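You operate a simulated robot arm through the tools that you are given. There is no shell and no other tool.

You run a simulated robot arm. Do the job below in one go: nothing can be reset, and whatever is moved stays where it is left.

## Task
Refill the cup on the lug feeder, then crimp the coil in the slide.
Fine: tip in all lugs from the other cup, spill none, put it back; slide in, switch on, one run, switch off.

Only the result counts: the job must be done as asked and must still hold three seconds after the hand-in. Knocking over, shifting, dropping, spilling or breaking anything else fails it.

## Robot
A 6-joint arm with a two-finger parallel gripper, fixed in place. Base frame: the origin is at the foot of the arm, x ahead of it, y to its left, z up. Readings come in cm, degrees, newtons and seconds.
With the tool pointing down near the work surface it reaches from about 26 to 74 cm from the base axis. Its first joint turns from -66.0 to 66.0 degrees. Payload 2.45 kg.
The TCP is the grasp point between the finger pads, 2.4 cm short of the fingertips. In the tool frame z runs along the fingers and y along their closing line. Largest opening 6.8 cm; finger width 1.7, thickness 1; the body of the gripper, 4 by 7 cm, starts 4.1 cm behind the TCP.
Orientation is that of the tool frame in the base frame, as a unit quaternion [x, y, z, w]. With the fingers straight down and closing along the base's y, the tool's x points along the base's -x, its y along +y and its z along -z.

## Interface
- The arm moves only by the tool play_rows. Its argument "rows" is a list of rows, each a list of 6 numbers: the shift along the base's x, y, z in units of 25 mm (1.0 is 25 mm), then the turn, a rotation vector about the base's x, y, z in units of 5 degrees (1.0 is 5 degrees). In form: [[dx, dy, dz, rx, ry, rz], ...]. A call has 1 to 20 rows; each row shifts and turns the commanded pose from where the row before left it. "gripper" is the opening, from 0 (shut) to 1 (fully open), set as the call begins (left out, the last holds). A call with a number of a shift or a turn outside -1 to 1 is refused whole. Each row takes 0.2 s and may step no farther than 5 cm and 8.6 degrees from the row before; otherwise, or with a gripper value out of range, the whole call is refused. A pose out of reach is approached as far as the arm can. The call stops where the force on the tool passes 60 N (or 10 N more than at its start, if that is more) or the arm is blocked; 0.2 s more then pass. The fingers move at their own pace (about 10.8 cm/s each) and stop on an object; they squeeze with about 21 N. The grip force told is the motor's: it shows also when the fingers shut on nothing. Time passes only in rows, and 0.2 s behind the last, so rows that do not move let the fingers close. It gives the time, the measured TCP pose, the force on the tool (base axes), the opening and the grip force at its end, in the units of the frame above (readings bear some noise), with the torque about the TCP (base axes, N m) and any sound that the robot's microphone picked up.
- Cameras (640 x 400 px; columns grow to the right, rows downward): "scene" is fixed at [16.07, 40.69, 145.83]; the picture's right is [-0.83, -0.55, 0.00], its down [-0.34, 0.51, -0.79] and it looks along [0.44, -0.66, -0.61] (base axes); focal length 333 px, centre (320, 200). "wrist" rides on the gripper at [8.4, 1.1, -7.5] in the tool frame; the picture's right is [-0.13, 0.99, 0.00], its down [-0.60, -0.08, -0.79] and it looks along [-0.79, -0.10, 0.61] (tool axes); focal length 251 px, centre (320, 200). There is no depth. A picture from a camera that has moved, and an enlarged one, comes with that camera's place and axes in the base frame and with its lens.
- get_image(camera): a new picture of that camera. No time passes.
- inspect(camera, box): a new picture of the part [left, top, right, bottom] of that camera's present view, enlarged. No time passes.
- hand_in(): hands the job in; it is judged then, once.

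Nothing tells you positions but the pictures and the camera data. Unless the task says otherwise, let go and move clear before handing in.

The tools are called after "Emit:" as name(argument=value, ...) on one line, values as JSON. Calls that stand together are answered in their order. play_rows: Moves the arm, as the interface text tells. Its arguments: {"type":"object","properties":{"rows":{"type":"array"},"gripper":{"type":"number"}},"required":["rows"]} The other tools are called the same way: get_image (camera) takes a picture; inspect (camera, box) takes an enlarged picture of a part of a camera's view; hand_in () hands the job in.

At the start:

```text
t: 0.0
ee_pos: [40.13, -18.98, 112.23]
tool_rot: [0.0, 1.0, 0.0, 0.0]
ft_force: [1.2, -0.3, 0.1]
moment: [0.02, -0.03, -0.01]
opening: 6.8
grasp_force: 0.0
```

scene: 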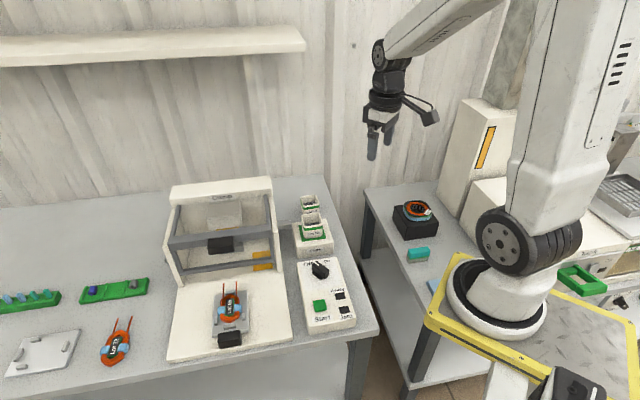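
wrist: 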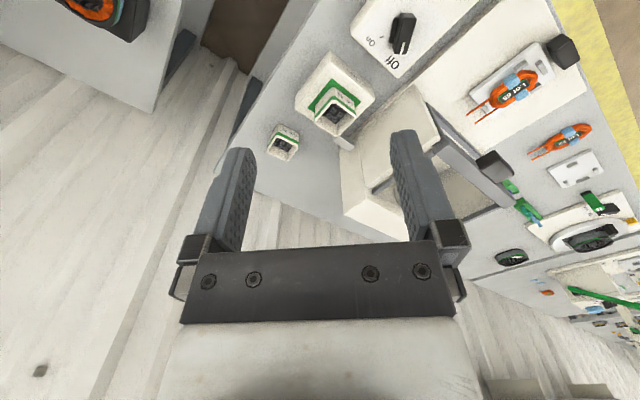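

I see a bench with a crimping machine, a slide holding a coil, a control panel with a switch and buttons, and two small cups by the feeder. I'll take enlarged pictures first to locate everything.

Emit:
inspect(camera="scene", box=[270, 180, 370, 340])

Emit:
inspect(camera="scene", box=[150, 170, 310, 370])

Emit:
inspect(camera="wrist", box=[250, 0, 450, 170])

Emit:
inspect(camera="wrist", box=[400, 0, 640, 350])

```text
2.50 times, centred on (320, 260) of scene
camera zoom: at [16.07, 40.69, 145.83], right [-0.83, -0.55, 0.0], down [-0.34, 0.51, -0.79], along [0.44, -0.66, -0.61], focal length 833 px, centre (320, 50)
```

zoom: 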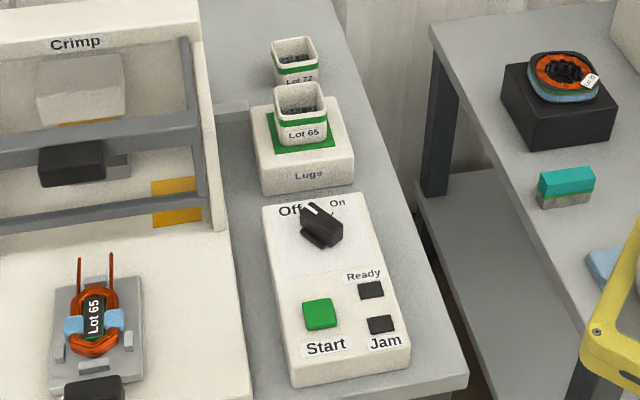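

```text
2.00 times, centred on (230, 270) of scene
camera zoom: at [16.07, 40.69, 145.83], right [-0.83, -0.55, 0.0], down [-0.34, 0.51, -0.79], along [0.44, -0.66, -0.61], focal length 666 px, centre (500, 60)
```

zoom: 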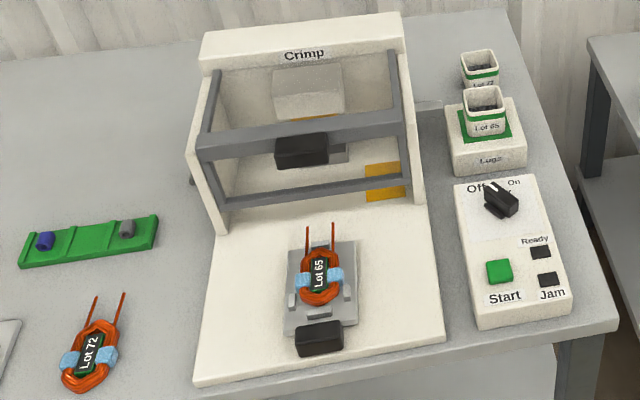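

```text
2.35 times, centred on (350, 85) of wrist
camera zoom: at [31.76, -17.97, 119.74], right [0.13, 0.99, 0.0], down [0.6, -0.08, 0.79], along [0.79, -0.1, -0.61], focal length 592 px, centre (249, 471)
```

zoom: 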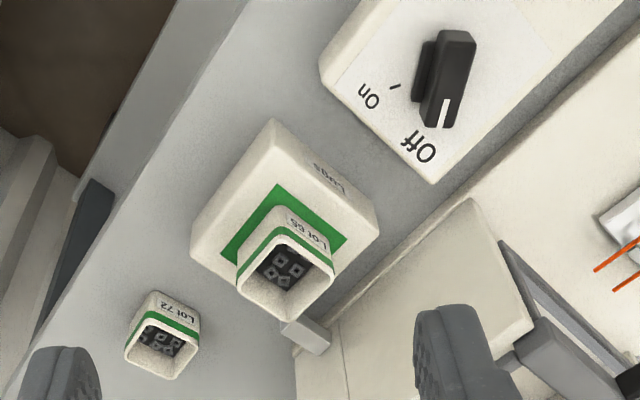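

```text
1.14 times, centred on (520, 175) of wrist
camera zoom: at [31.76, -17.97, 119.74], right [0.13, 0.99, 0.0], down [0.6, -0.08, 0.79], along [0.79, -0.1, -0.61], focal length 287 px, centre (91, 229)
```

zoom: 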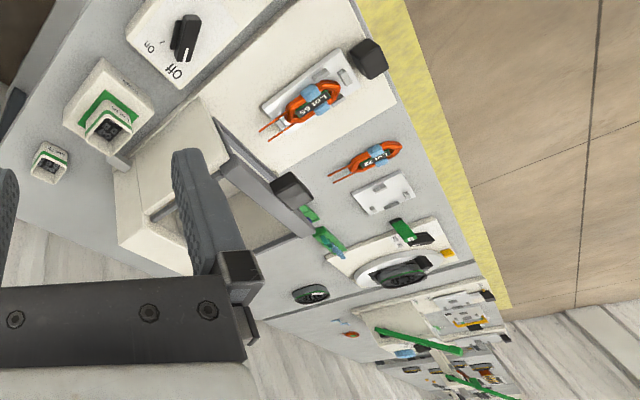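

The main bench top sits near z≈72 and is yawed about −48°. The cups are near (58,-18) on the feeder and (67,-30) on the bench, and the slide's black handle is near (54,19). I'll move closer and look from a better angle before touching anything.

Emit:
play_rows(rows=[[0.2, 0, -0.9, 0, 0, -1], [0.2, 0, -0.9, 0, 0, -1], [0.2, 0, -0.9, 0, 0, -1], [0.2, 0, -0.9, 0, 0, -1], [0.2, 0, -0.9, 0, 0, -1]])

Emit:
get_image(camera="wrist")

Emit:
get_image(camera="scene")

```text
t: 1.2
ee_pos: [42.53, -19.32, 100.9]
tool_rot: [0.217, 0.976, -0.001, 0.0]
ft_force: [-1.1, 0.8, -0.3]
moment: [0.03, -0.05, -0.04]
opening: 6.78
grasp_force: 0.0
```

```text
taken
camera wrist: at [35.45, -14.71, 108.39], right [0.54, 0.84, 0.0], down [0.51, -0.33, 0.79], along [0.67, -0.43, -0.61], focal length 251 px, centre (320, 200)
```

wrist: 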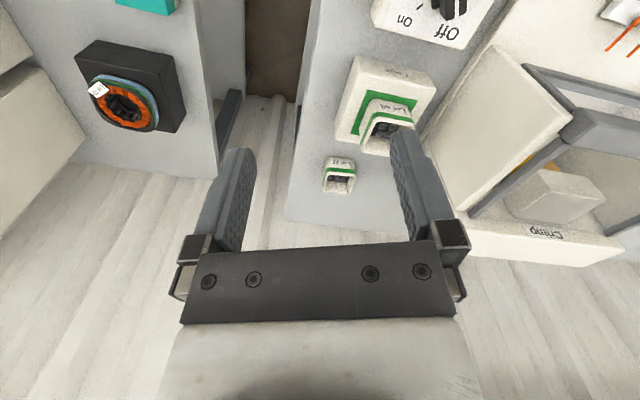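

```text
taken
```

scene: 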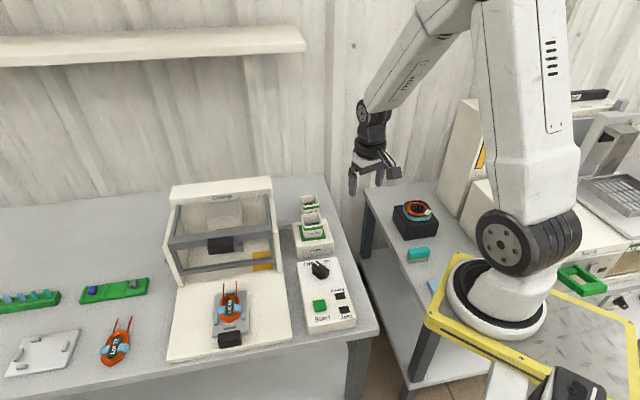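

The view is clear now and both cups show. I'll enlarge them to measure their positions and orientation.

Emit:
inspect(camera="wrist", box=[300, 40, 460, 240])

Emit:
inspect(camera="scene", box=[280, 185, 345, 265])

Emit:
inspect(camera="scene", box=[290, 250, 360, 340])

Emit:
inspect(camera="scene", box=[160, 180, 300, 360])

```text
2.00 times, centred on (380, 140) of wrist
camera zoom: at [35.45, -14.71, 108.39], right [0.54, 0.84, 0.0], down [0.51, -0.33, 0.79], along [0.67, -0.43, -0.61], focal length 503 px, centre (200, 320)
```

zoom: 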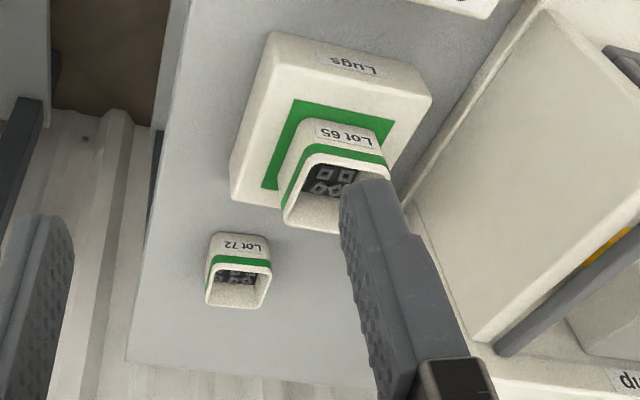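

```text
5.00 times, centred on (312, 225) of scene
camera zoom: at [16.07, 40.69, 145.83], right [-0.83, -0.55, 0.0], down [-0.34, 0.51, -0.79], along [0.44, -0.66, -0.61], focal length 1666 px, centre (358, 75)
```

zoom: 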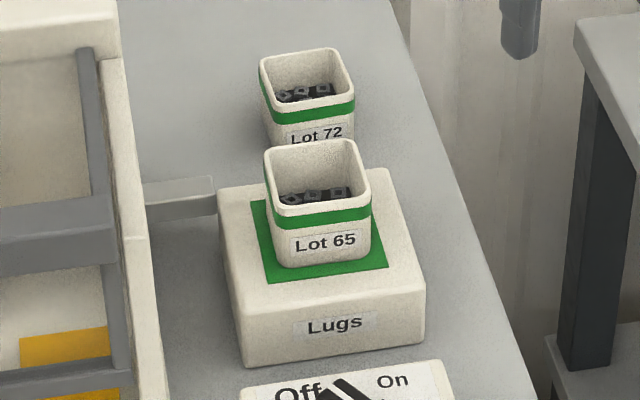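

```text
4.44 times, centred on (325, 295) of scene
camera zoom: at [16.07, 40.69, 145.83], right [-0.83, -0.55, 0.0], down [-0.34, 0.51, -0.79], along [0.44, -0.66, -0.61], focal length 1480 px, centre (298, -222)
```

zoom: 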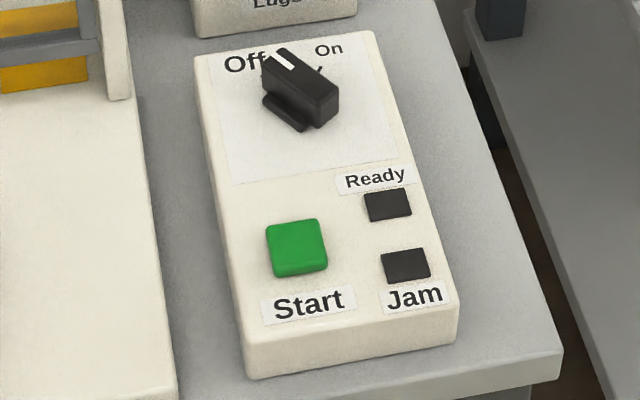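

```text
2.22 times, centred on (230, 270) of scene
camera zoom: at [16.07, 40.69, 145.83], right [-0.83, -0.55, 0.0], down [-0.34, 0.51, -0.79], along [0.44, -0.66, -0.61], focal length 740 px, centre (520, 44)
```

zoom: 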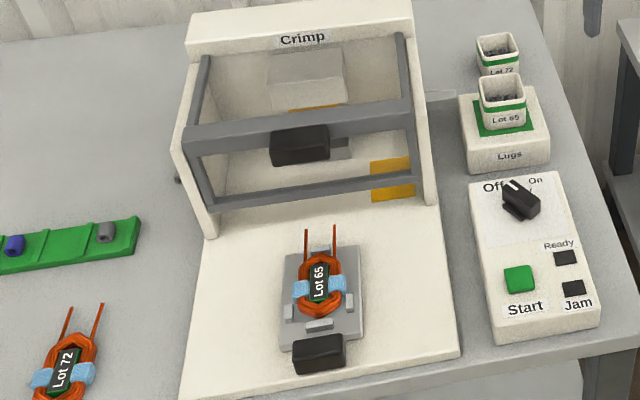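

The bench frame is about 45° from mine: "in" is roughly (0.71, -0.71) and "left" is (0.71, 0.71). The loose cup's rim is near (68.7,-31.8,76.3) and the feeder cup's rim is near (58.8,-19,82). I plan a side grasp from the open right edge, so I'll reorient the wrist first in free space to test the reach.

Emit:
play_rows(rows=[[0.19, -0.22, 0, 0, 0, -1], [0.19, -0.22, 0, 0, 0, -1], [0.19, -0.22, 0, 0, 0, -1], [0.19, -0.22, 0, 0, 0, -1], [0.19, -0.22, 0, 0, 0, -1], [0.19, -0.22, 0, 0, 0, -1], [0.19, -0.22, 0, 0, 0, -1], [0.19, -0.22, 0, 0, 0, -1], [0.19, -0.22, 0, 0, 0, -1], [0.19, -0.22, 0, 0, 0, -1], [0.19, -0.22, 0, 0, 0, -1], [0.19, -0.22, 0, 0, 0, -1], [0.19, -0.22, 0, 0, 0, -1], [0.19, -0.22, 0, 0, 0, -1], [0.19, -0.22, 0, 0, 0, -1], [0.19, -0.22, 0, 0, 0, -1], [0.19, -0.22, 0, 0, 0, -1], [0.19, -0.22, 0, 0, 0, -1], [0.19, -0.22, 0, 0, 0, -1], [0.19, -0.22, 0, 0, 0, -1]])

Emit:
get_image(camera="scene")

Emit:
get_image(camera="wrist")

```text
t: 5.4
ee_pos: [52.2, -30.12, 101.0]
tool_rot: [0.888, 0.461, -0.001, 0.0]
ft_force: [0.2, 0.0, -0.4]
moment: [-0.02, 0.02, 0.0]
opening: 6.77
grasp_force: 0.1
```

```text
taken
```

scene: 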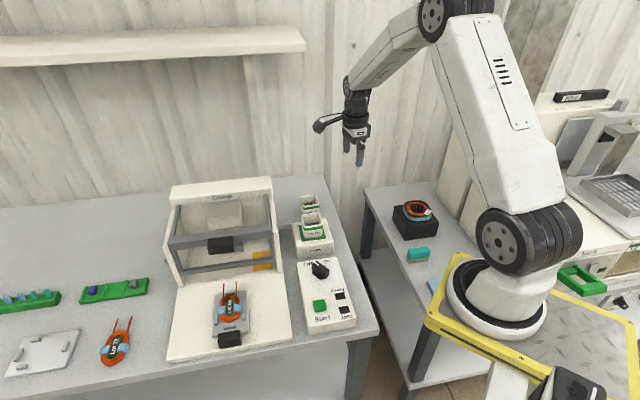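

```text
taken
camera wrist: at [58.07, -23.87, 108.49], right [0.74, -0.68, 0.0], down [-0.41, -0.45, 0.79], along [-0.54, -0.58, -0.61], focal length 251 px, centre (320, 200)
```

wrist: 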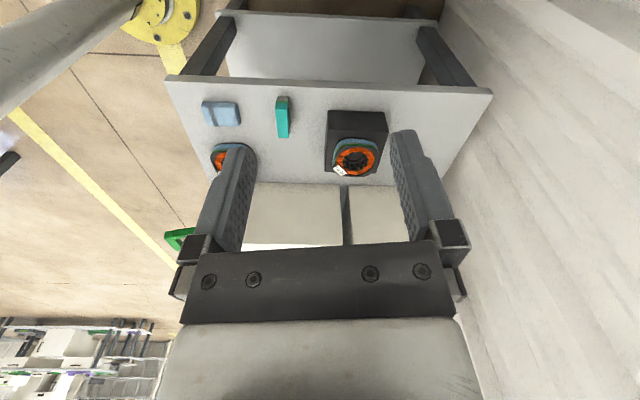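

The wrist yaw went fine and everything around it is clear. Next I'll finish the yaw and tilt the tool towards horizontal, pointing along "left" (0.71, 0.71) with the camera on top.

Emit:
play_rows(rows=[[0, 0, 0, 0, 0, -1], [0, 0, 0, 0, 0, -0.96], [0, 0, 0, 1, -1, 0], [0, 0, 0, 1, -1, 0], [0, 0, 0, 1, -1, 0], [0, 0, 0, 1, -1, 0], [0, 0, 0, 1, -1, 0], [0, 0, 0, 1, -1, 0], [0, 0, 0, 1, -1, 0], [0, 0, 0, 1, -1, 0], [0, 0, 0, 1, -1, 0], [0, 0, 0, 1, -1, 0], [0, 0, 0, 1, -1, 0]])

Emit:
get_image(camera="scene")

Emit:
get_image(camera="wrist")

```text
t: 8.2
ee_pos: [52.25, -30.01, 100.91]
tool_rot: [0.718, 0.298, 0.581, -0.239]
ft_force: [-0.4, -0.3, 0.1]
moment: [0.03, 0.02, 0.01]
opening: 6.8
grasp_force: 0.1
```

```text
taken
```

scene: 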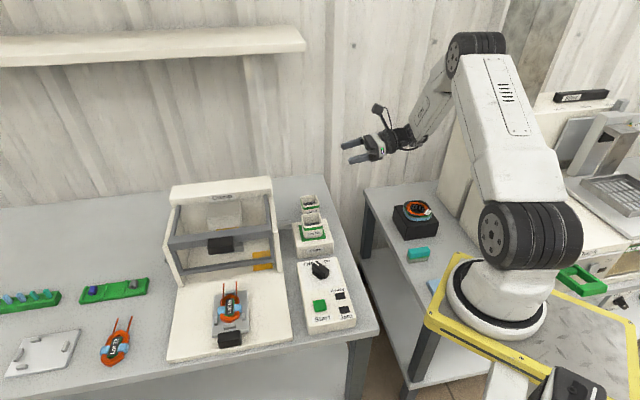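

```text
taken
camera wrist: at [49.02, -34.75, 110.78], right [0.68, -0.72, -0.12], down [-0.69, -0.58, -0.42], along [0.23, 0.37, -0.9], focal length 251 px, centre (320, 200)
```

wrist: 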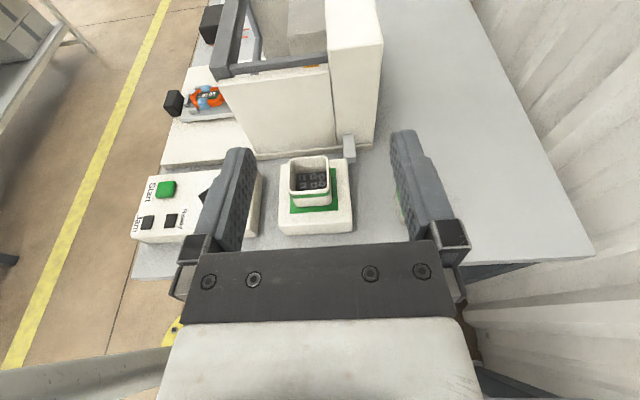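

I can see the feeder straight down now, and I'll enlarge it to refine its position.

Emit:
inspect(camera="wrist", box=[250, 120, 390, 250])

Emit:
inspect(camera="wrist", box=[120, 0, 400, 260])

```text
3.08 times, centred on (320, 185) of wrist
camera zoom: at [49.02, -34.75, 110.78], right [0.68, -0.72, -0.12], down [-0.69, -0.58, -0.42], along [0.23, 0.37, -0.9], focal length 774 px, centre (320, 246)
```

zoom: 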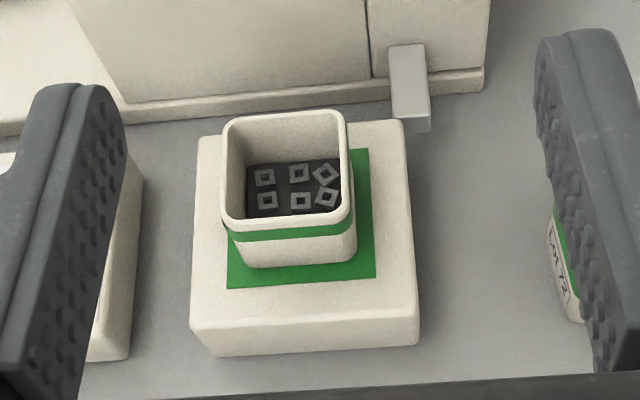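

```text
1.54 times, centred on (260, 130) of wrist
camera zoom: at [49.02, -34.75, 110.78], right [0.68, -0.72, -0.12], down [-0.69, -0.58, -0.42], along [0.23, 0.37, -0.9], focal length 387 px, centre (412, 308)
```

zoom: 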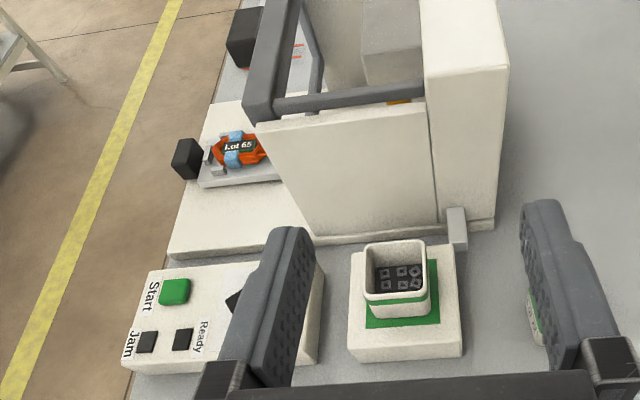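

The feeder holds 6 lugs, its cup rim is centred near (58.6,-19,81.7), and the loose cup is hidden behind the right finger. I'll move to a staging point off the bench's right edge and look at it from there.

Emit:
play_rows(rows=[[0.4, -0.6, -0.8, 0, 0, 0], [0.4, -0.6, -0.8, 0, 0, 0], [0.4, -0.6, -0.8, 0, 0, 0], [0.4, -0.6, -0.8, 0, 0, 0], [0.4, -0.6, -0.8, 0, 0, 0], [0.4, -0.6, -0.8, 0, 0, 0], [0.4, -0.6, -0.8, 0, 0, 0]])

Emit:
get_image(camera="scene")

Emit:
get_image(camera="wrist")

```text
t: 9.8
ee_pos: [57.77, -38.62, 87.66]
tool_rot: [0.719, 0.299, 0.58, -0.241]
ft_force: [-0.1, 0.7, 0.8]
moment: [0.0, -0.01, 0.01]
opening: 6.79
grasp_force: 0.2
out of reach, approached as far as the arm can: row 7
```

```text
taken
```

scene: 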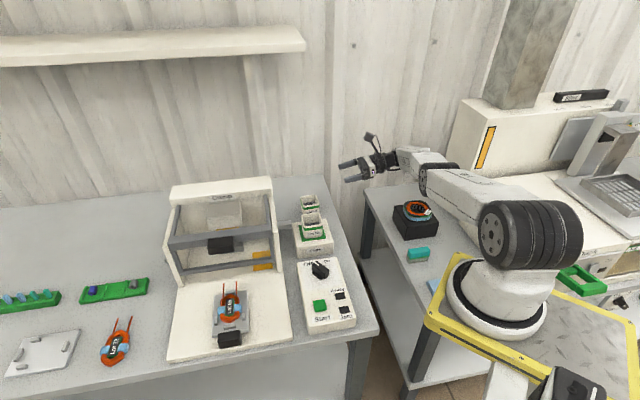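

```text
taken
camera wrist: at [54.66, -43.43, 97.63], right [0.68, -0.72, -0.13], down [-0.69, -0.58, -0.42], along [0.23, 0.38, -0.9], focal length 251 px, centre (320, 200)
```

wrist: 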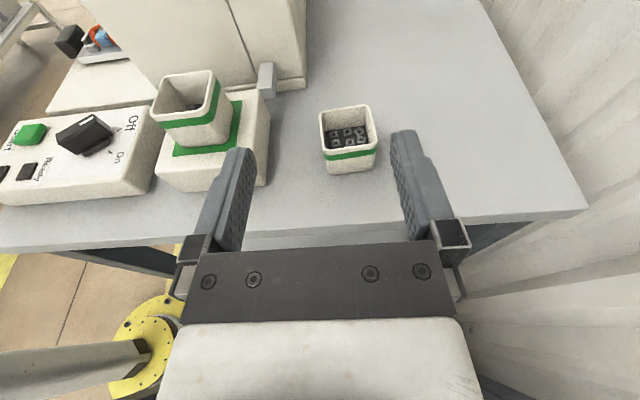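

The arm is at full stretch with this sideways approach, so a horizontal grasp isn't possible at the loose cup, though that cup and its lugs are clearly visible. I'll tilt the tool back to vertical and test the reach above the cup for a top grasp, saving the tilt for pouring at the feeder, which is closer.

Emit:
inspect(camera="wrist", box=[280, 60, 440, 200])

Emit:
play_rows(rows=[[0.154, 0.386, 0.3, -1, 1, 0], [0.154, 0.386, 0.3, -1, 1, 0], [0.154, 0.386, 0.3, -1, 1, 0], [0.154, 0.386, 0.3, -1, 1, 0], [0.154, 0.386, 0.3, -1, 1, 0], [0.154, 0.386, 0.3, -1, 1, 0], [0.154, 0.386, 0.3, -1, 1, 0], [0.154, 0.386, 0.3, -1, 1, 0], [0.154, 0.386, 0.3, -1, 1, 0], [0.154, 0.386, 0.3, -1, 1, 0], [0.154, 0.386, 0.3, -1, 1, 0]])

Emit:
get_image(camera="scene")

```text
2.86 times, centred on (360, 130) of wrist
camera zoom: at [54.66, -43.43, 97.63], right [0.68, -0.72, -0.13], down [-0.69, -0.58, -0.42], along [0.23, 0.38, -0.9], focal length 718 px, centre (206, 400)
```

zoom: 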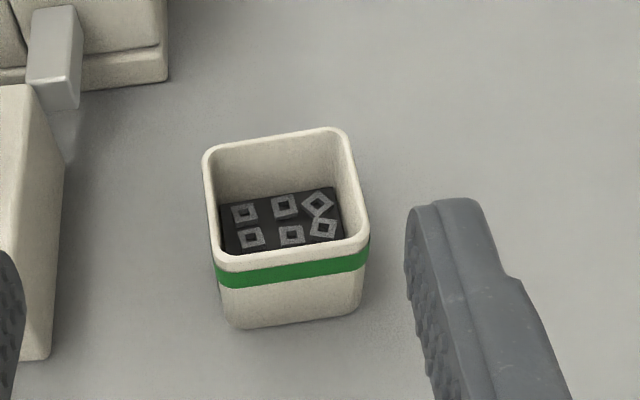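

```text
t: 12.2
ee_pos: [62.18, -27.71, 96.26]
tool_rot: [0.924, 0.384, -0.003, 0.001]
ft_force: [-0.1, 0.4, 0.0]
moment: [-0.01, 0.0, -0.03]
opening: 6.8
grasp_force: 0.1
```

```text
taken
```

scene: 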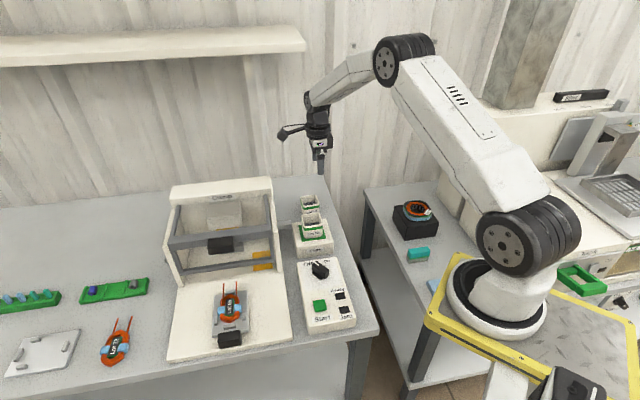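

The loose cup is about 5.6 cm wide, centred near (68.1,-31.1) with its rim at about 76.5, and it holds 6 lugs. I'll test the vertical reach directly above it while still well clear.

Emit:
play_rows(rows=[[0.59, -0.34, -0.9, 0, 0, 0], [0.59, -0.34, -0.9, 0, 0, 0], [0.59, -0.34, -0.9, 0, 0, 0], [0.59, -0.34, -0.9, 0, 0, 0]])

Emit:
get_image(camera="scene")

Emit:
get_image(camera="wrist")

```text
t: 13.2
ee_pos: [68.08, -30.97, 87.11]
tool_rot: [0.923, 0.384, -0.001, 0.0]
ft_force: [-0.4, -0.7, -0.5]
moment: [0.01, 0.0, 0.03]
opening: 6.79
grasp_force: 0.1
```

```text
taken
```

scene: 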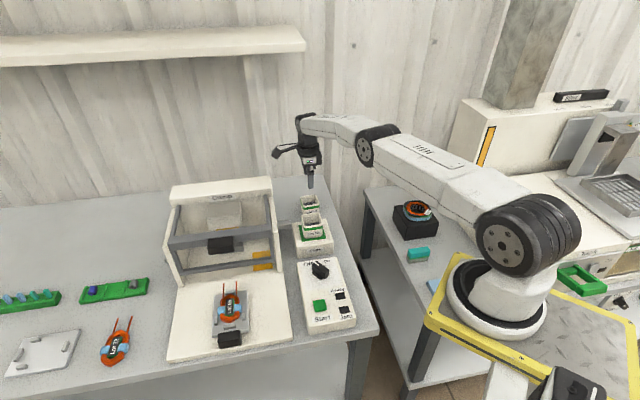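

```text
taken
camera wrist: at [74.79, -25.89, 94.59], right [0.61, -0.79, 0.0], down [-0.48, -0.37, 0.79], along [-0.63, -0.49, -0.61], focal length 251 px, centre (320, 200)
```

wrist: 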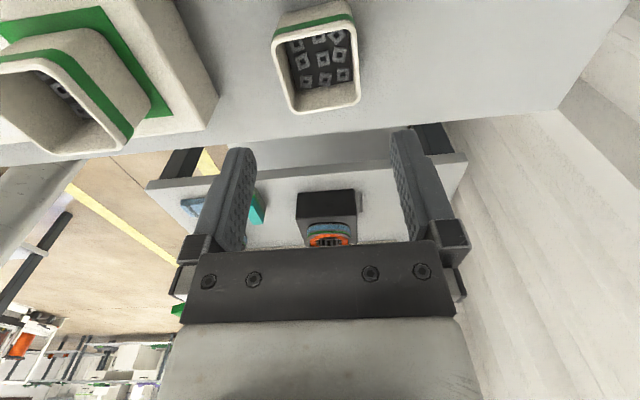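

The arm reaches here with the tool vertical. I'll enlarge the wrist view to line the fingers up with the cup.

Emit:
inspect(camera="wrist", box=[240, 0, 400, 130])

Emit:
inspect(camera="scene", box=[260, 100, 360, 260])

```text
3.08 times, centred on (320, 65) of wrist
camera zoom: at [74.79, -25.89, 94.59], right [0.61, -0.79, 0.0], down [-0.48, -0.37, 0.79], along [-0.63, -0.49, -0.61], focal length 774 px, centre (320, 615)
```

zoom: 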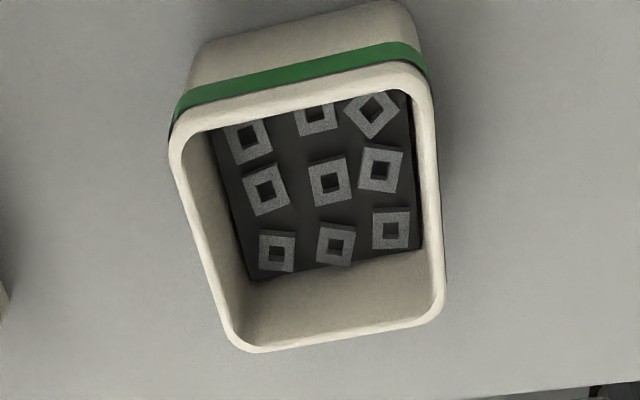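

```text
2.50 times, centred on (310, 180) of scene
camera zoom: at [16.08, 40.69, 145.83], right [-0.83, -0.55, 0.0], down [-0.34, 0.51, -0.79], along [0.44, -0.66, -0.61], focal length 833 px, centre (345, 250)
```

zoom: 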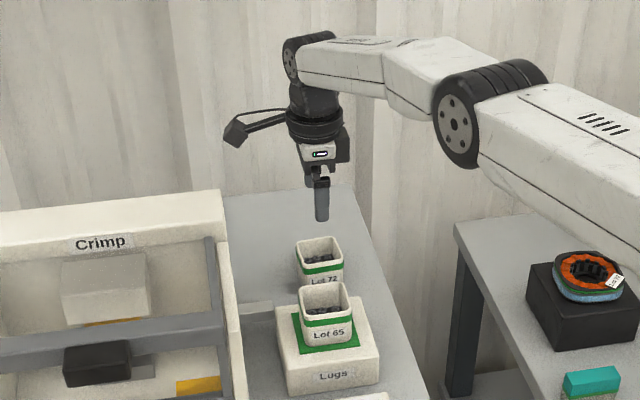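

The loose cup's rim centre works out to about (67.9,-31.2,76.9), with the cup turned about 3° from my current yaw and 9 or more lugs inside. I'll correct yaw and position, stop with the tips just above the rim, and check.

Emit:
play_rows(rows=[[-0.09, -0.11, -0.6, 0, 0, 0.6], [0, 0, -0.7, 0, 0, 0], [0, 0, -0.7, 0, 0, 0], [0, 0, -0.6, 0, 0, 0]])

Emit:
get_image(camera="wrist")

Emit:
inspect(camera="scene", box=[270, 140, 350, 270])

```text
t: 14.2
ee_pos: [66.78, -30.96, 81.11]
tool_rot: [0.913, 0.409, 0.0, 0.0]
ft_force: [0.3, 0.7, 0.5]
moment: [0.04, 0.02, 0.01]
opening: 6.77
grasp_force: 0.0
out of reach, approached as far as the arm can: row 2, 4
```

```text
taken
camera wrist: at [73.24, -25.45, 88.51], right [0.65, -0.76, 0.0], down [-0.46, -0.4, 0.79], along [-0.6, -0.52, -0.61], focal length 251 px, centre (320, 200)
```

wrist: 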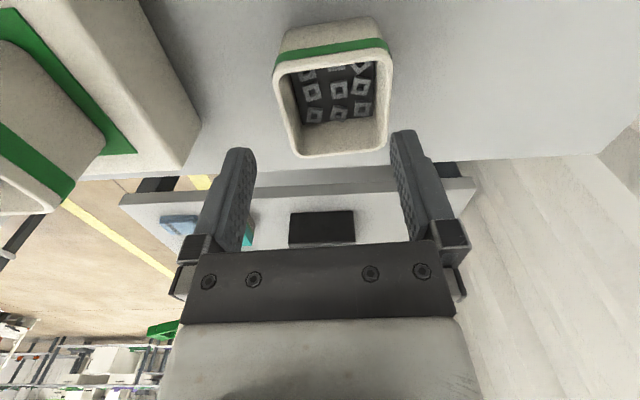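

```text
3.08 times, centred on (310, 205) of scene
camera zoom: at [16.07, 40.69, 145.83], right [-0.83, -0.55, 0.0], down [-0.34, 0.51, -0.79], along [0.44, -0.66, -0.61], focal length 1025 px, centre (351, 185)
```

zoom: 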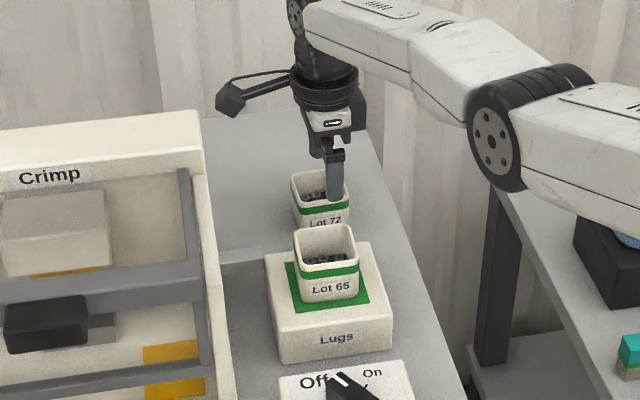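

The vertical tool is out of reach low over the loose cup, so I need to lean it outwards. With the camera on the robot side it would hit the feeder cup, so I'll back up, yaw so the camera faces the wall, and lean about 20° along the cup's own axis.

Emit:
play_rows(rows=[[-0.25, 0.2, 1, 0, 0, -1], [-0.25, 0.2, 1, 0, 0, -1], [-0.25, 0.2, 1, 0, 0, -1], [-0.25, 0.2, 1, 0, 0, -1], [0, 0, 0, 0, 0, -1], [0, 0, 0, 0, 0, -1], [0, 0, 0, 0, 0, -1], [0, 0, 0, 0, 0, -1], [0, 0, 0, 0, 0, -1], [0, 0, 0, 0, 0, -1], [0, 0, 0, 0, 0, -1], [0, 0, 0, 0, 0, -1], [0, 0, 0, 0, 0, -1], [0, 0, 0, 0, 0, -1], [0, 0, 0, 0, 0, -1], [0, 0, 0, 0, 0, -1], [0, 0, 0, 0, 0, -1], [0, 0, 0, 0, 0, -1]])

Emit:
get_image(camera="scene")

Emit:
get_image(camera="wrist")

```text
t: 18.0
ee_pos: [68.47, -31.49, 89.96]
tool_rot: [0.983, -0.185, 0.001, -0.002]
ft_force: [-0.2, -0.2, 0.2]
moment: [0.01, 0.0, 0.02]
opening: 6.81
grasp_force: 0.1
out of reach, approached as far as the arm can: row 1, 2, 3, 4, 15, 16, 17, 18
```

```text
taken
```

scene: 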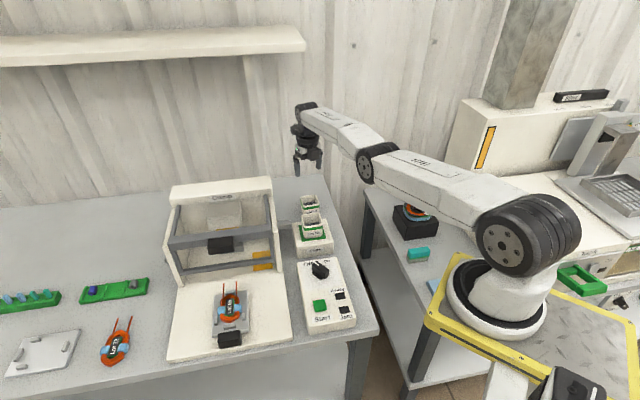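

```text
taken
camera wrist: at [75.88, -35.7, 97.48], right [-0.48, -0.88, 0.0], down [-0.53, 0.29, 0.79], along [-0.69, 0.38, -0.61], focal length 251 px, centre (320, 200)
```

wrist: 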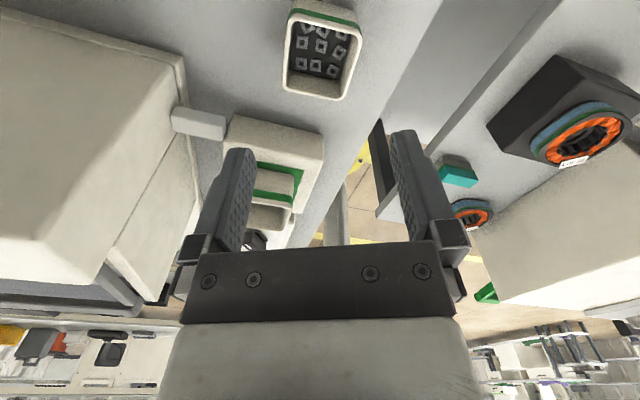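

The last wrist joint has a limit near −177° from its natural yaw, so I'll unwind and come round the other way. I'll stay high while doing it.

Emit:
play_rows(rows=[[0, 0, 0.2, 0, 0, 1], [0, 0, 0.2, 0, 0, 1], [0, 0, 0.2, 0, 0, 1], [0, 0, 0, 0, 0, 1], [0, 0, 0, 0, 0, 1], [0, 0, 0, 0, 0, 1], [0, 0, 0, 0, 0, 1], [0, 0, 0, 0, 0, 1]])

```text
t: 19.8
ee_pos: [68.5, -31.5, 91.35]
tool_rot: [0.987, 0.163, -0.002, -0.002]
ft_force: [0.0, 0.5, 0.2]
moment: [0.01, 0.0, 0.02]
opening: 6.81
grasp_force: 0.1
```

Emit:
play_rows(rows=[[-0.13, 0.09, 0.06, 0, 0, 1], [-0.13, 0.09, 0.06, 0, 0, 1], [-0.13, 0.09, 0.06, 0, 0, 1], [-0.13, 0.09, 0.06, 0, 0, 1], [-0.13, 0.09, 0.06, 0, 0, 1], [-0.13, 0.09, 0.06, 0, 0, 1], [-0.13, 0.09, 0.06, 0, 0, 1], [-0.13, 0.09, 0.06, 0, 0, 1], [-0.13, 0.09, 0.06, 0, 0, 1], [-0.13, 0.09, 0.06, 0, 0, 1], [-0.13, 0.09, 0.06, 0, 0, 1], [-0.13, 0.09, 0.06, 0, 0, 1], [-0.13, 0.09, 0.06, 0, 0, 1], [-0.13, 0.09, 0.06, 0, 0, 1], [-0.13, 0.09, 0.06, 0, 0, 1], [-0.13, 0.09, 0.06, 0, 0, 1], [-0.13, 0.09, 0.06, 0, 0, 1], [-0.13, 0.09, 0.06, 0, 0, 1], [-0.13, 0.09, 0.06, 0, 0, 1], [-0.13, 0.09, 0.06, 0, 0, 1]])

Emit:
get_image(camera="wrist")

```text
t: 24.0
ee_pos: [69.13, -31.15, 93.79]
tool_rot: [0.51, 0.86, -0.002, -0.002]
ft_force: [0.6, 0.4, 0.3]
moment: [0.02, -0.01, 0.02]
opening: 6.8
grasp_force: 0.1
out of reach, approached as far as the arm can: row 1, 2, 3, 4, 5, 6, 7, 8, 9, 10, 11, 12, 13, 14, 15, 16, 17, 18, 19, 20
```

```text
taken
camera wrist: at [66.07, -23.15, 101.37], right [0.93, 0.36, -0.01], down [0.23, -0.57, 0.79], along [0.29, -0.74, -0.61], focal length 251 px, centre (320, 200)
```

wrist: 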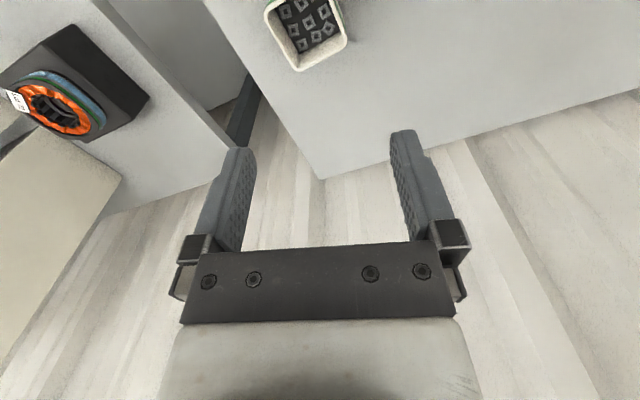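

The elbow is locked straight at full stretch, so small inward steps aren't taking hold. I'll pull inward with larger steps, still high above everything.

Emit:
play_rows(rows=[[-1, 0.45, 0.3, 0, 0, 0], [-1, 0.45, 0.3, 0, 0, 0], [-1, 0.45, 0.3, 0, 0, 0]])

Emit:
get_image(camera="scene")

```text
t: 24.8
ee_pos: [69.07, -31.24, 94.33]
tool_rot: [0.509, 0.86, -0.002, -0.002]
ft_force: [0.4, -0.6, -0.7]
moment: [0.0, -0.03, 0.04]
opening: 6.8
grasp_force: 0.0
out of reach, approached as far as the arm can: row 1, 2, 3
```

```text
taken
```

scene: 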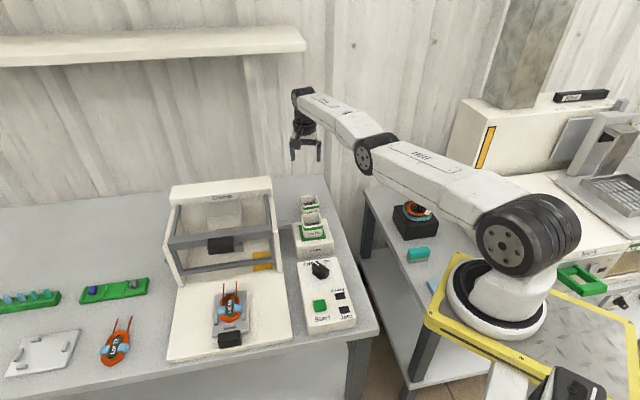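

Going up only hyperextends the elbow; going down and inward should make it bend. There is room for that above the loose cup.

Emit:
play_rows(rows=[[-0.7, 0.32, -0.8, 0, 0, 0], [-0.7, 0.32, -0.8, 0, 0, 0], [-0.7, 0.32, -0.2, 0, 0, 0]])

```text
t: 25.6
ee_pos: [68.38, -31.31, 89.31]
tool_rot: [0.51, 0.86, -0.003, -0.002]
ft_force: [-0.3, -0.3, 0.2]
moment: [0.04, -0.02, -0.02]
opening: 6.81
grasp_force: 0.1
out of reach, approached as far as the arm can: row 1, 2, 3
```

The elbow seems to have hyperextended slightly and is caught on the wrong side of straight. I'll go up, stretch fully outward to straighten it, then come down and pull inward so it bends the right way.

Emit:
play_rows(rows=[[0.4, -0.2, 1, 0, 0, 0], [0.4, -0.2, 1, 0, 0, 0], [0.4, -0.2, 1, 0, 0, 0], [0.4, -0.2, 1, 0, 0, 0], [1, -0.45, 0, 0, 0, 0], [0.1, 0, -1, 0, 0, 0], [0.1, 0, -1, 0, 0, 0], [0, 0, -1, 0, 0, 0], [-0.5, 0.22, -1, 0, 0, 0]])

Emit:
inspect(camera="scene", box=[280, 60, 600, 300])

```text
t: 27.6
ee_pos: [67.73, -30.41, 89.37]
tool_rot: [0.509, 0.861, -0.001, 0.0]
ft_force: [0.9, -0.7, 0.2]
moment: [0.01, 0.01, -0.01]
opening: 6.79
grasp_force: 0.1
out of reach, approached as far as the arm can: row 1, 2, 3, 4, 5, 6, 8
```

```text
1.67 times, centred on (440, 180) of scene
camera zoom: at [16.07, 40.69, 145.83], right [-0.83, -0.55, 0.0], down [-0.34, 0.51, -0.79], along [0.44, -0.66, -0.61], focal length 555 px, centre (120, 233)
```

zoom: 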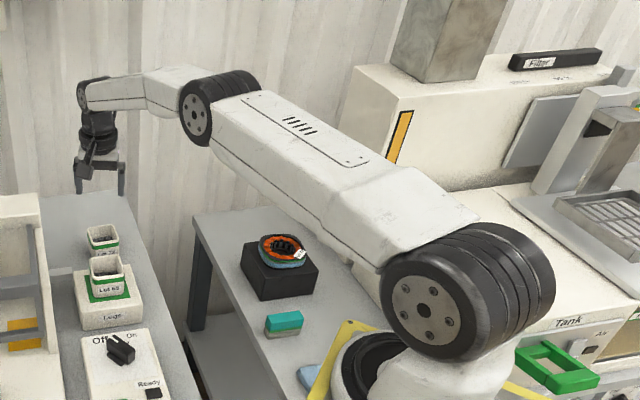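

The elbow is bent the right way again. I'll pull in to a comfortable spot and continue the yaw.

Emit:
play_rows(rows=[[-0.8, 0.36, 0.2, 0, 0, 1], [-0.8, 0.36, 0.2, 0, 0, 1], [-0.6, 0.3, 0.3, 0, 0, 1], [0, 0, 0.3, 0, 0, 1], [0, 0, 0, 0, 0, 1], [0, 0, 0, 0, 0, 1], [0, 0, 0, 0, 0, 1], [0, 0, 0, 0, 0, 1], [0, 0, 0, 0, 0, 1], [0, 0, 0, 0, 0, 1], [0, 0, 0, 0, 0, 1], [0, 0, 0, 0, 0, 1], [0, 0, 0, 0, 0, 1], [0, 0, 0, 0, 0, 1], [0, 0, 0, 0, 0, 1], [0, 0, 0, 0, 0, 1], [0, 0, 0, 0, 0, 1], [0, 0, 0, 0, 0, 1], [0, 0, 0, 0, 0, 1], [0, 0, 0, 0, 0, 1]])

Emit:
play_rows(rows=[[0, 0, 0, 0, 0, 1], [0, 0, 0, 0, 0, 1], [0, 0, 0, 0, 0, 1], [0, 0, 0, 0, 0, 1], [0, 0, 0, 0, 0, 1], [0, 0, 0, 0, 0, 1], [0, 0, 0, 0, 0, 1], [0, 0, 0, 0, 0, 1], [0, 0, 0, 0, 0, 1], [0, 0, 0, 0, 0, 1], [0, 0, 0, 0, 0, 1], [0, 0, 0, 0, 0, 1], [0, 0, 0, 0, 0, 1], [0, 0, 0, 0, 0, 1], [0, 0, 0, 0, 0, 1], [0, 0, 0, 0, 0, 1], [0, 0, 0, 0, 0, 1], [0, 0, 0, 0, 0, 1]])

Emit:
get_image(camera="wrist")

```text
t: 31.8
ee_pos: [61.98, -27.84, 92.19]
tool_rot: [-0.332, 0.943, -0.001, 0.001]
ft_force: [0.1, -0.5, 0.5]
moment: [-0.02, -0.02, 0.01]
opening: 6.83
grasp_force: 0.0
```

```text
t: 35.6
ee_pos: [62.2, -27.91, 92.0]
tool_rot: [0.902, -0.432, 0.0, -0.002]
ft_force: [-0.6, -1.1, 0.3]
moment: [-0.01, -0.01, -0.02]
opening: 6.79
grasp_force: 0.1
```

```text
taken
camera wrist: at [66.47, -35.2, 99.45], right [-0.85, -0.52, 0.0], down [-0.32, 0.52, 0.79], along [-0.41, 0.68, -0.61], focal length 251 px, centre (320, 200)
```

wrist: 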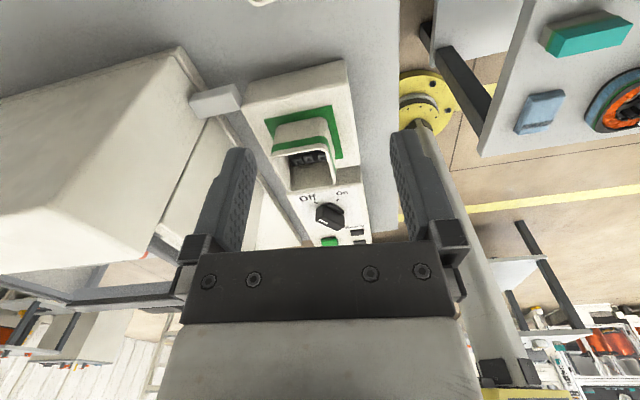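

The camera now faces the wall side. Next comes the final yaw, then a 25° outward lean, then staging above the loose cup.

Emit:
play_rows(rows=[[0, 0, 0, 0, 0, 0.92], [0, 0, 0, 0, 0, 0.92], [0, 0, 0, -0.669, -0.743, 0], [0, 0, 0, -0.669, -0.743, 0], [0, 0, 0, -0.669, -0.743, 0], [0, 0, 0, -0.669, -0.743, 0], [0, 0, 0, -0.669, -0.743, 0], [0.565, -0.335, -0.7, 0, 0, 0], [0.565, -0.335, -0.7, 0, 0, 0], [0.565, -0.335, -0.7, 0, 0, 0], [0.565, -0.335, -0.7, 0, 0, 0]])

Emit:
get_image(camera="wrist")

Emit:
get_image(camera="scene")

```text
t: 38.0
ee_pos: [67.78, -31.26, 84.92]
tool_rot: [0.911, -0.35, 0.203, 0.076]
ft_force: [0.1, 0.0, 0.1]
moment: [-0.03, 0.02, 0.0]
opening: 6.78
grasp_force: 0.2
```

```text
taken
camera wrist: at [70.38, -35.21, 95.28], right [-0.75, -0.66, -0.06], down [-0.6, 0.65, 0.46], along [-0.27, 0.38, -0.88], focal length 251 px, centre (320, 200)
```

wrist: 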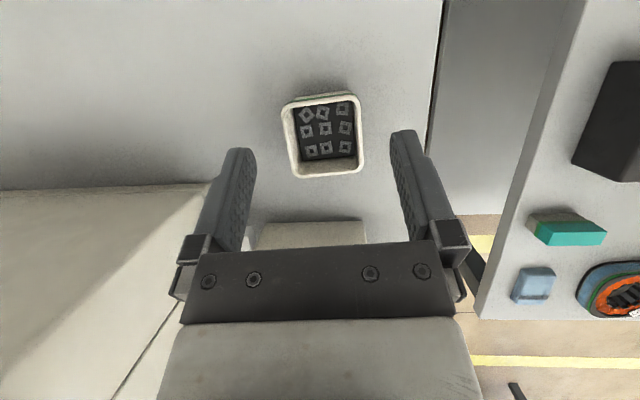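

```text
taken
```

scene: 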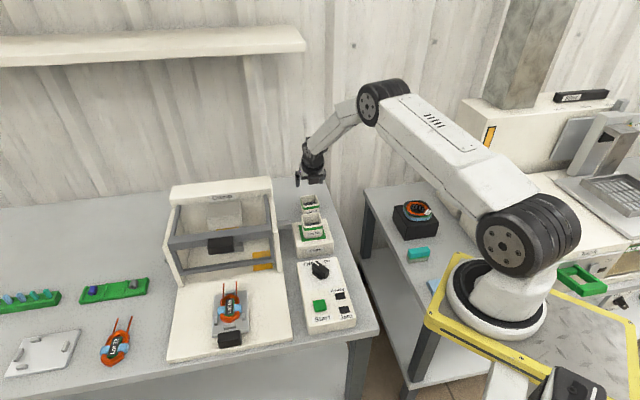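

I have a very clear look at the cup between the fingers. I'll enlarge it for final alignment.

Emit:
inspect(camera="wrist", box=[250, 70, 400, 200])

```text
3.08 times, centred on (325, 135) of wrist
camera zoom: at [70.38, -35.21, 95.28], right [-0.75, -0.66, -0.06], down [-0.6, 0.65, 0.46], along [-0.27, 0.38, -0.88], focal length 774 px, centre (305, 400)
```

zoom: 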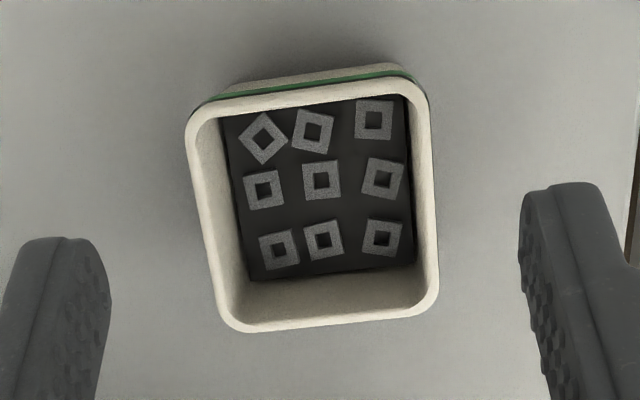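

The cup is centred between the fingers to within about 1 mm, at yaw −41°. I'll descend beside its walls.

Emit:
play_rows(rows=[[0.03, 0.03, -0.8, 0, 0, 0], [0, 0, -0.8, 0, 0, 0], [0, 0, -0.8, 0, 0, 0], [0, 0, -0.5, 0, 0, 0], [0, 0, -0.5, 0, 0, 0], [0, 0, -0.3, 0, 0, 0]])

Emit:
get_image(camera="wrist")

Emit:
inspect(camera="scene", box=[270, 140, 370, 260])

```text
t: 39.4
ee_pos: [67.85, -31.03, 75.86]
tool_rot: [0.911, -0.35, 0.203, 0.075]
ft_force: [-0.2, 0.3, 0.3]
moment: [-0.05, 0.0, -0.03]
opening: 6.78
grasp_force: 0.1
```

```text
taken
camera wrist: at [70.49, -34.95, 86.28], right [-0.75, -0.66, -0.06], down [-0.6, 0.65, 0.46], along [-0.27, 0.38, -0.88], focal length 251 px, centre (320, 200)
```

wrist: 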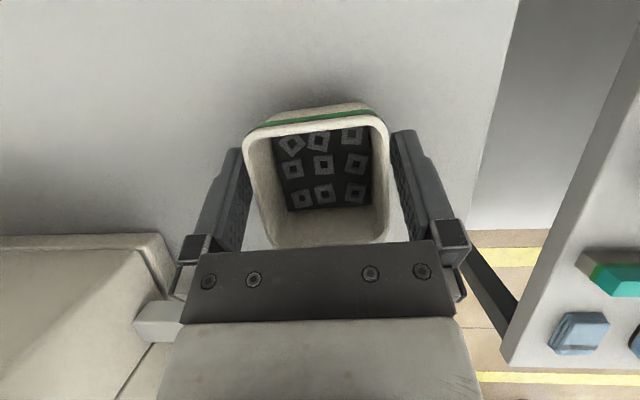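

```text
3.33 times, centred on (320, 200) of scene
camera zoom: at [16.07, 40.69, 145.83], right [-0.83, -0.55, 0.0], down [-0.34, 0.51, -0.79], along [0.44, -0.66, -0.61], focal length 1110 px, centre (320, 200)
```

zoom: 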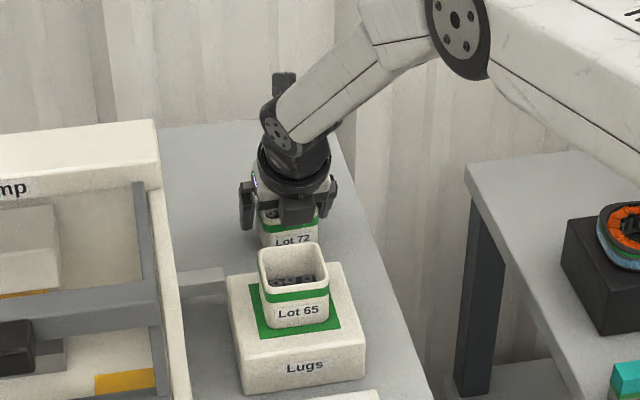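

The cup sits evenly between the fingers. I'll drop another half centimetre and close.

Emit:
play_rows(rows=[[0, 0, -0.12, 0, 0, 0], [0, 0, -0.1, 0, 0, 0]])

Emit:
play_rows(rows=[[0, 0, 0, 0, 0, 0], [0, 0, 0, 0, 0, 0], [0, 0, 0, 0, 0, 0], [0, 0, 0, 0, 0, 0]], gripper=0)

Emit:
get_image(camera="wrist")

```text
t: 40.0
ee_pos: [67.93, -30.92, 75.12]
tool_rot: [0.912, -0.351, 0.202, 0.075]
ft_force: [-0.5, 0.1, 0.4]
moment: [0.0, 0.01, -0.04]
opening: 6.77
grasp_force: 0.1
```

```text
t: 41.0
ee_pos: [68.0, -31.03, 75.22]
tool_rot: [0.911, -0.35, 0.203, 0.076]
ft_force: [-1.0, -0.2, 0.4]
moment: [0.02, -0.02, -0.03]
opening: 5.59
grasp_force: 20.8
```

```text
taken
camera wrist: at [70.38, -34.91, 85.58], right [-0.75, -0.66, -0.06], down [-0.6, 0.65, 0.46], along [-0.27, 0.38, -0.88], focal length 251 px, centre (320, 200)
```

wrist: 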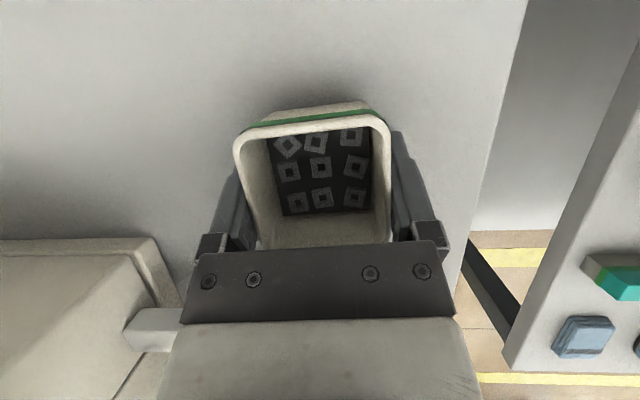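

The cup is gripped (5.6 cm, 21 N). This grasp has the camera on the wrong side for pouring, so I'll shift the cup a few cm inward, square it to my axes, set it down and regrasp it in a pour-friendly way.

Emit:
play_rows(rows=[[0, 0, 0.3, 0, 0, 0], [0, 0, 0.4, 0, 0, 0], [0, 0, 0, 0, 0, 0]])

Emit:
get_image(camera="wrist")

```text
t: 41.8
ee_pos: [67.82, -31.0, 77.09]
tool_rot: [0.911, -0.35, 0.202, 0.075]
ft_force: [0.2, -0.1, -0.5]
moment: [0.0, 0.05, 0.05]
opening: 5.56
grasp_force: 21.1
```

```text
taken
camera wrist: at [70.35, -34.83, 87.34], right [-0.75, -0.66, -0.06], down [-0.6, 0.65, 0.46], along [-0.27, 0.38, -0.88], focal length 251 px, centre (320, 200)
```

wrist: 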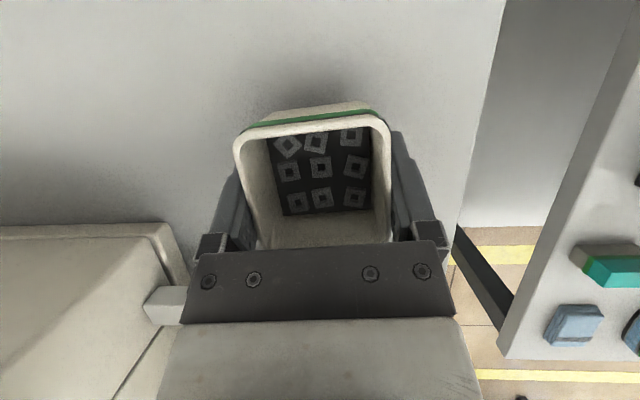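

The cup lifts cleanly. Now I'll move it inward and turn it by −49°.

Emit:
play_rows(rows=[[-0.12, 0.04, 0, 0, 0, -0.98], [-0.12, 0.04, 0, 0, 0, -0.98], [-0.12, 0.04, 0, 0, 0, -0.98], [-0.12, 0.04, 0, 0, 0, -0.98], [-0.12, 0.04, 0, 0, 0, -0.98], [-0.12, 0.04, 0, 0, 0, -0.98], [-0.12, 0.04, 0, 0, 0, -0.98], [-0.12, 0.04, 0, 0, 0, -0.98], [-0.12, 0.04, 0, 0, 0, -0.98], [-0.12, 0.04, 0, 0, 0, -0.98], [0, 0, 0, 0, 0, 0]])

Emit:
get_image(camera="wrist")

Emit:
inspect(camera="scene", box=[270, 140, 370, 260])

```text
t: 44.2
ee_pos: [64.88, -30.06, 76.91]
tool_rot: [-0.683, 0.697, -0.153, -0.153]
ft_force: [0.5, 0.4, -1.3]
moment: [0.02, 0.0, -0.02]
opening: 5.58
grasp_force: 21.1
```

```text
taken
camera wrist: at [63.61, -34.53, 87.28], right [-0.99, 0.14, -0.06], down [0.09, 0.88, 0.46], along [0.11, 0.45, -0.88], focal length 251 px, centre (320, 200)
```

wrist: 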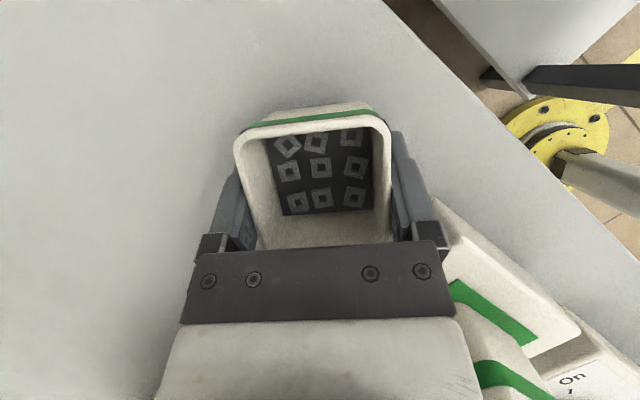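

```text
3.33 times, centred on (320, 200) of scene
camera zoom: at [16.07, 40.69, 145.83], right [-0.83, -0.55, 0.0], down [-0.34, 0.51, -0.79], along [0.44, -0.66, -0.61], focal length 1110 px, centre (320, 200)
```

zoom: 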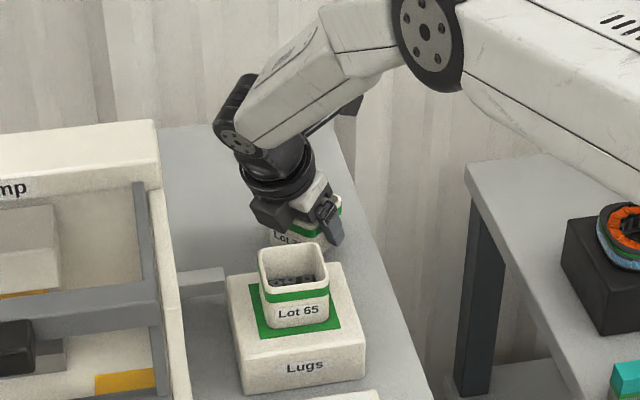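

The cup is over its temporary spot, still square in the grip. I'll lower it to the original height and release.

Emit:
play_rows(rows=[[0, 0, -0.4, 0, 0, 0], [0, 0, -0.2, 0, 0, 0], [0, 0, -0.08, 0, 0, 0], [0, 0, 0, 0, 0, 0]])

Emit:
play_rows(rows=[[0, 0, -0.02, 0, 0, 0], [0, 0, 0, 0, 0, 0]])

```text
t: 45.2
ee_pos: [64.77, -30.15, 75.17]
tool_rot: [-0.684, 0.697, -0.153, -0.153]
ft_force: [-0.7, 0.2, -0.9]
moment: [0.01, 0.01, -0.01]
opening: 5.55
grasp_force: 21.1
```

```text
t: 45.8
ee_pos: [64.82, -30.18, 75.2]
tool_rot: [-0.684, 0.696, -0.154, -0.153]
ft_force: [-0.5, -0.4, -0.5]
moment: [0.03, 0.02, -0.03]
opening: 5.57
grasp_force: 20.9
```

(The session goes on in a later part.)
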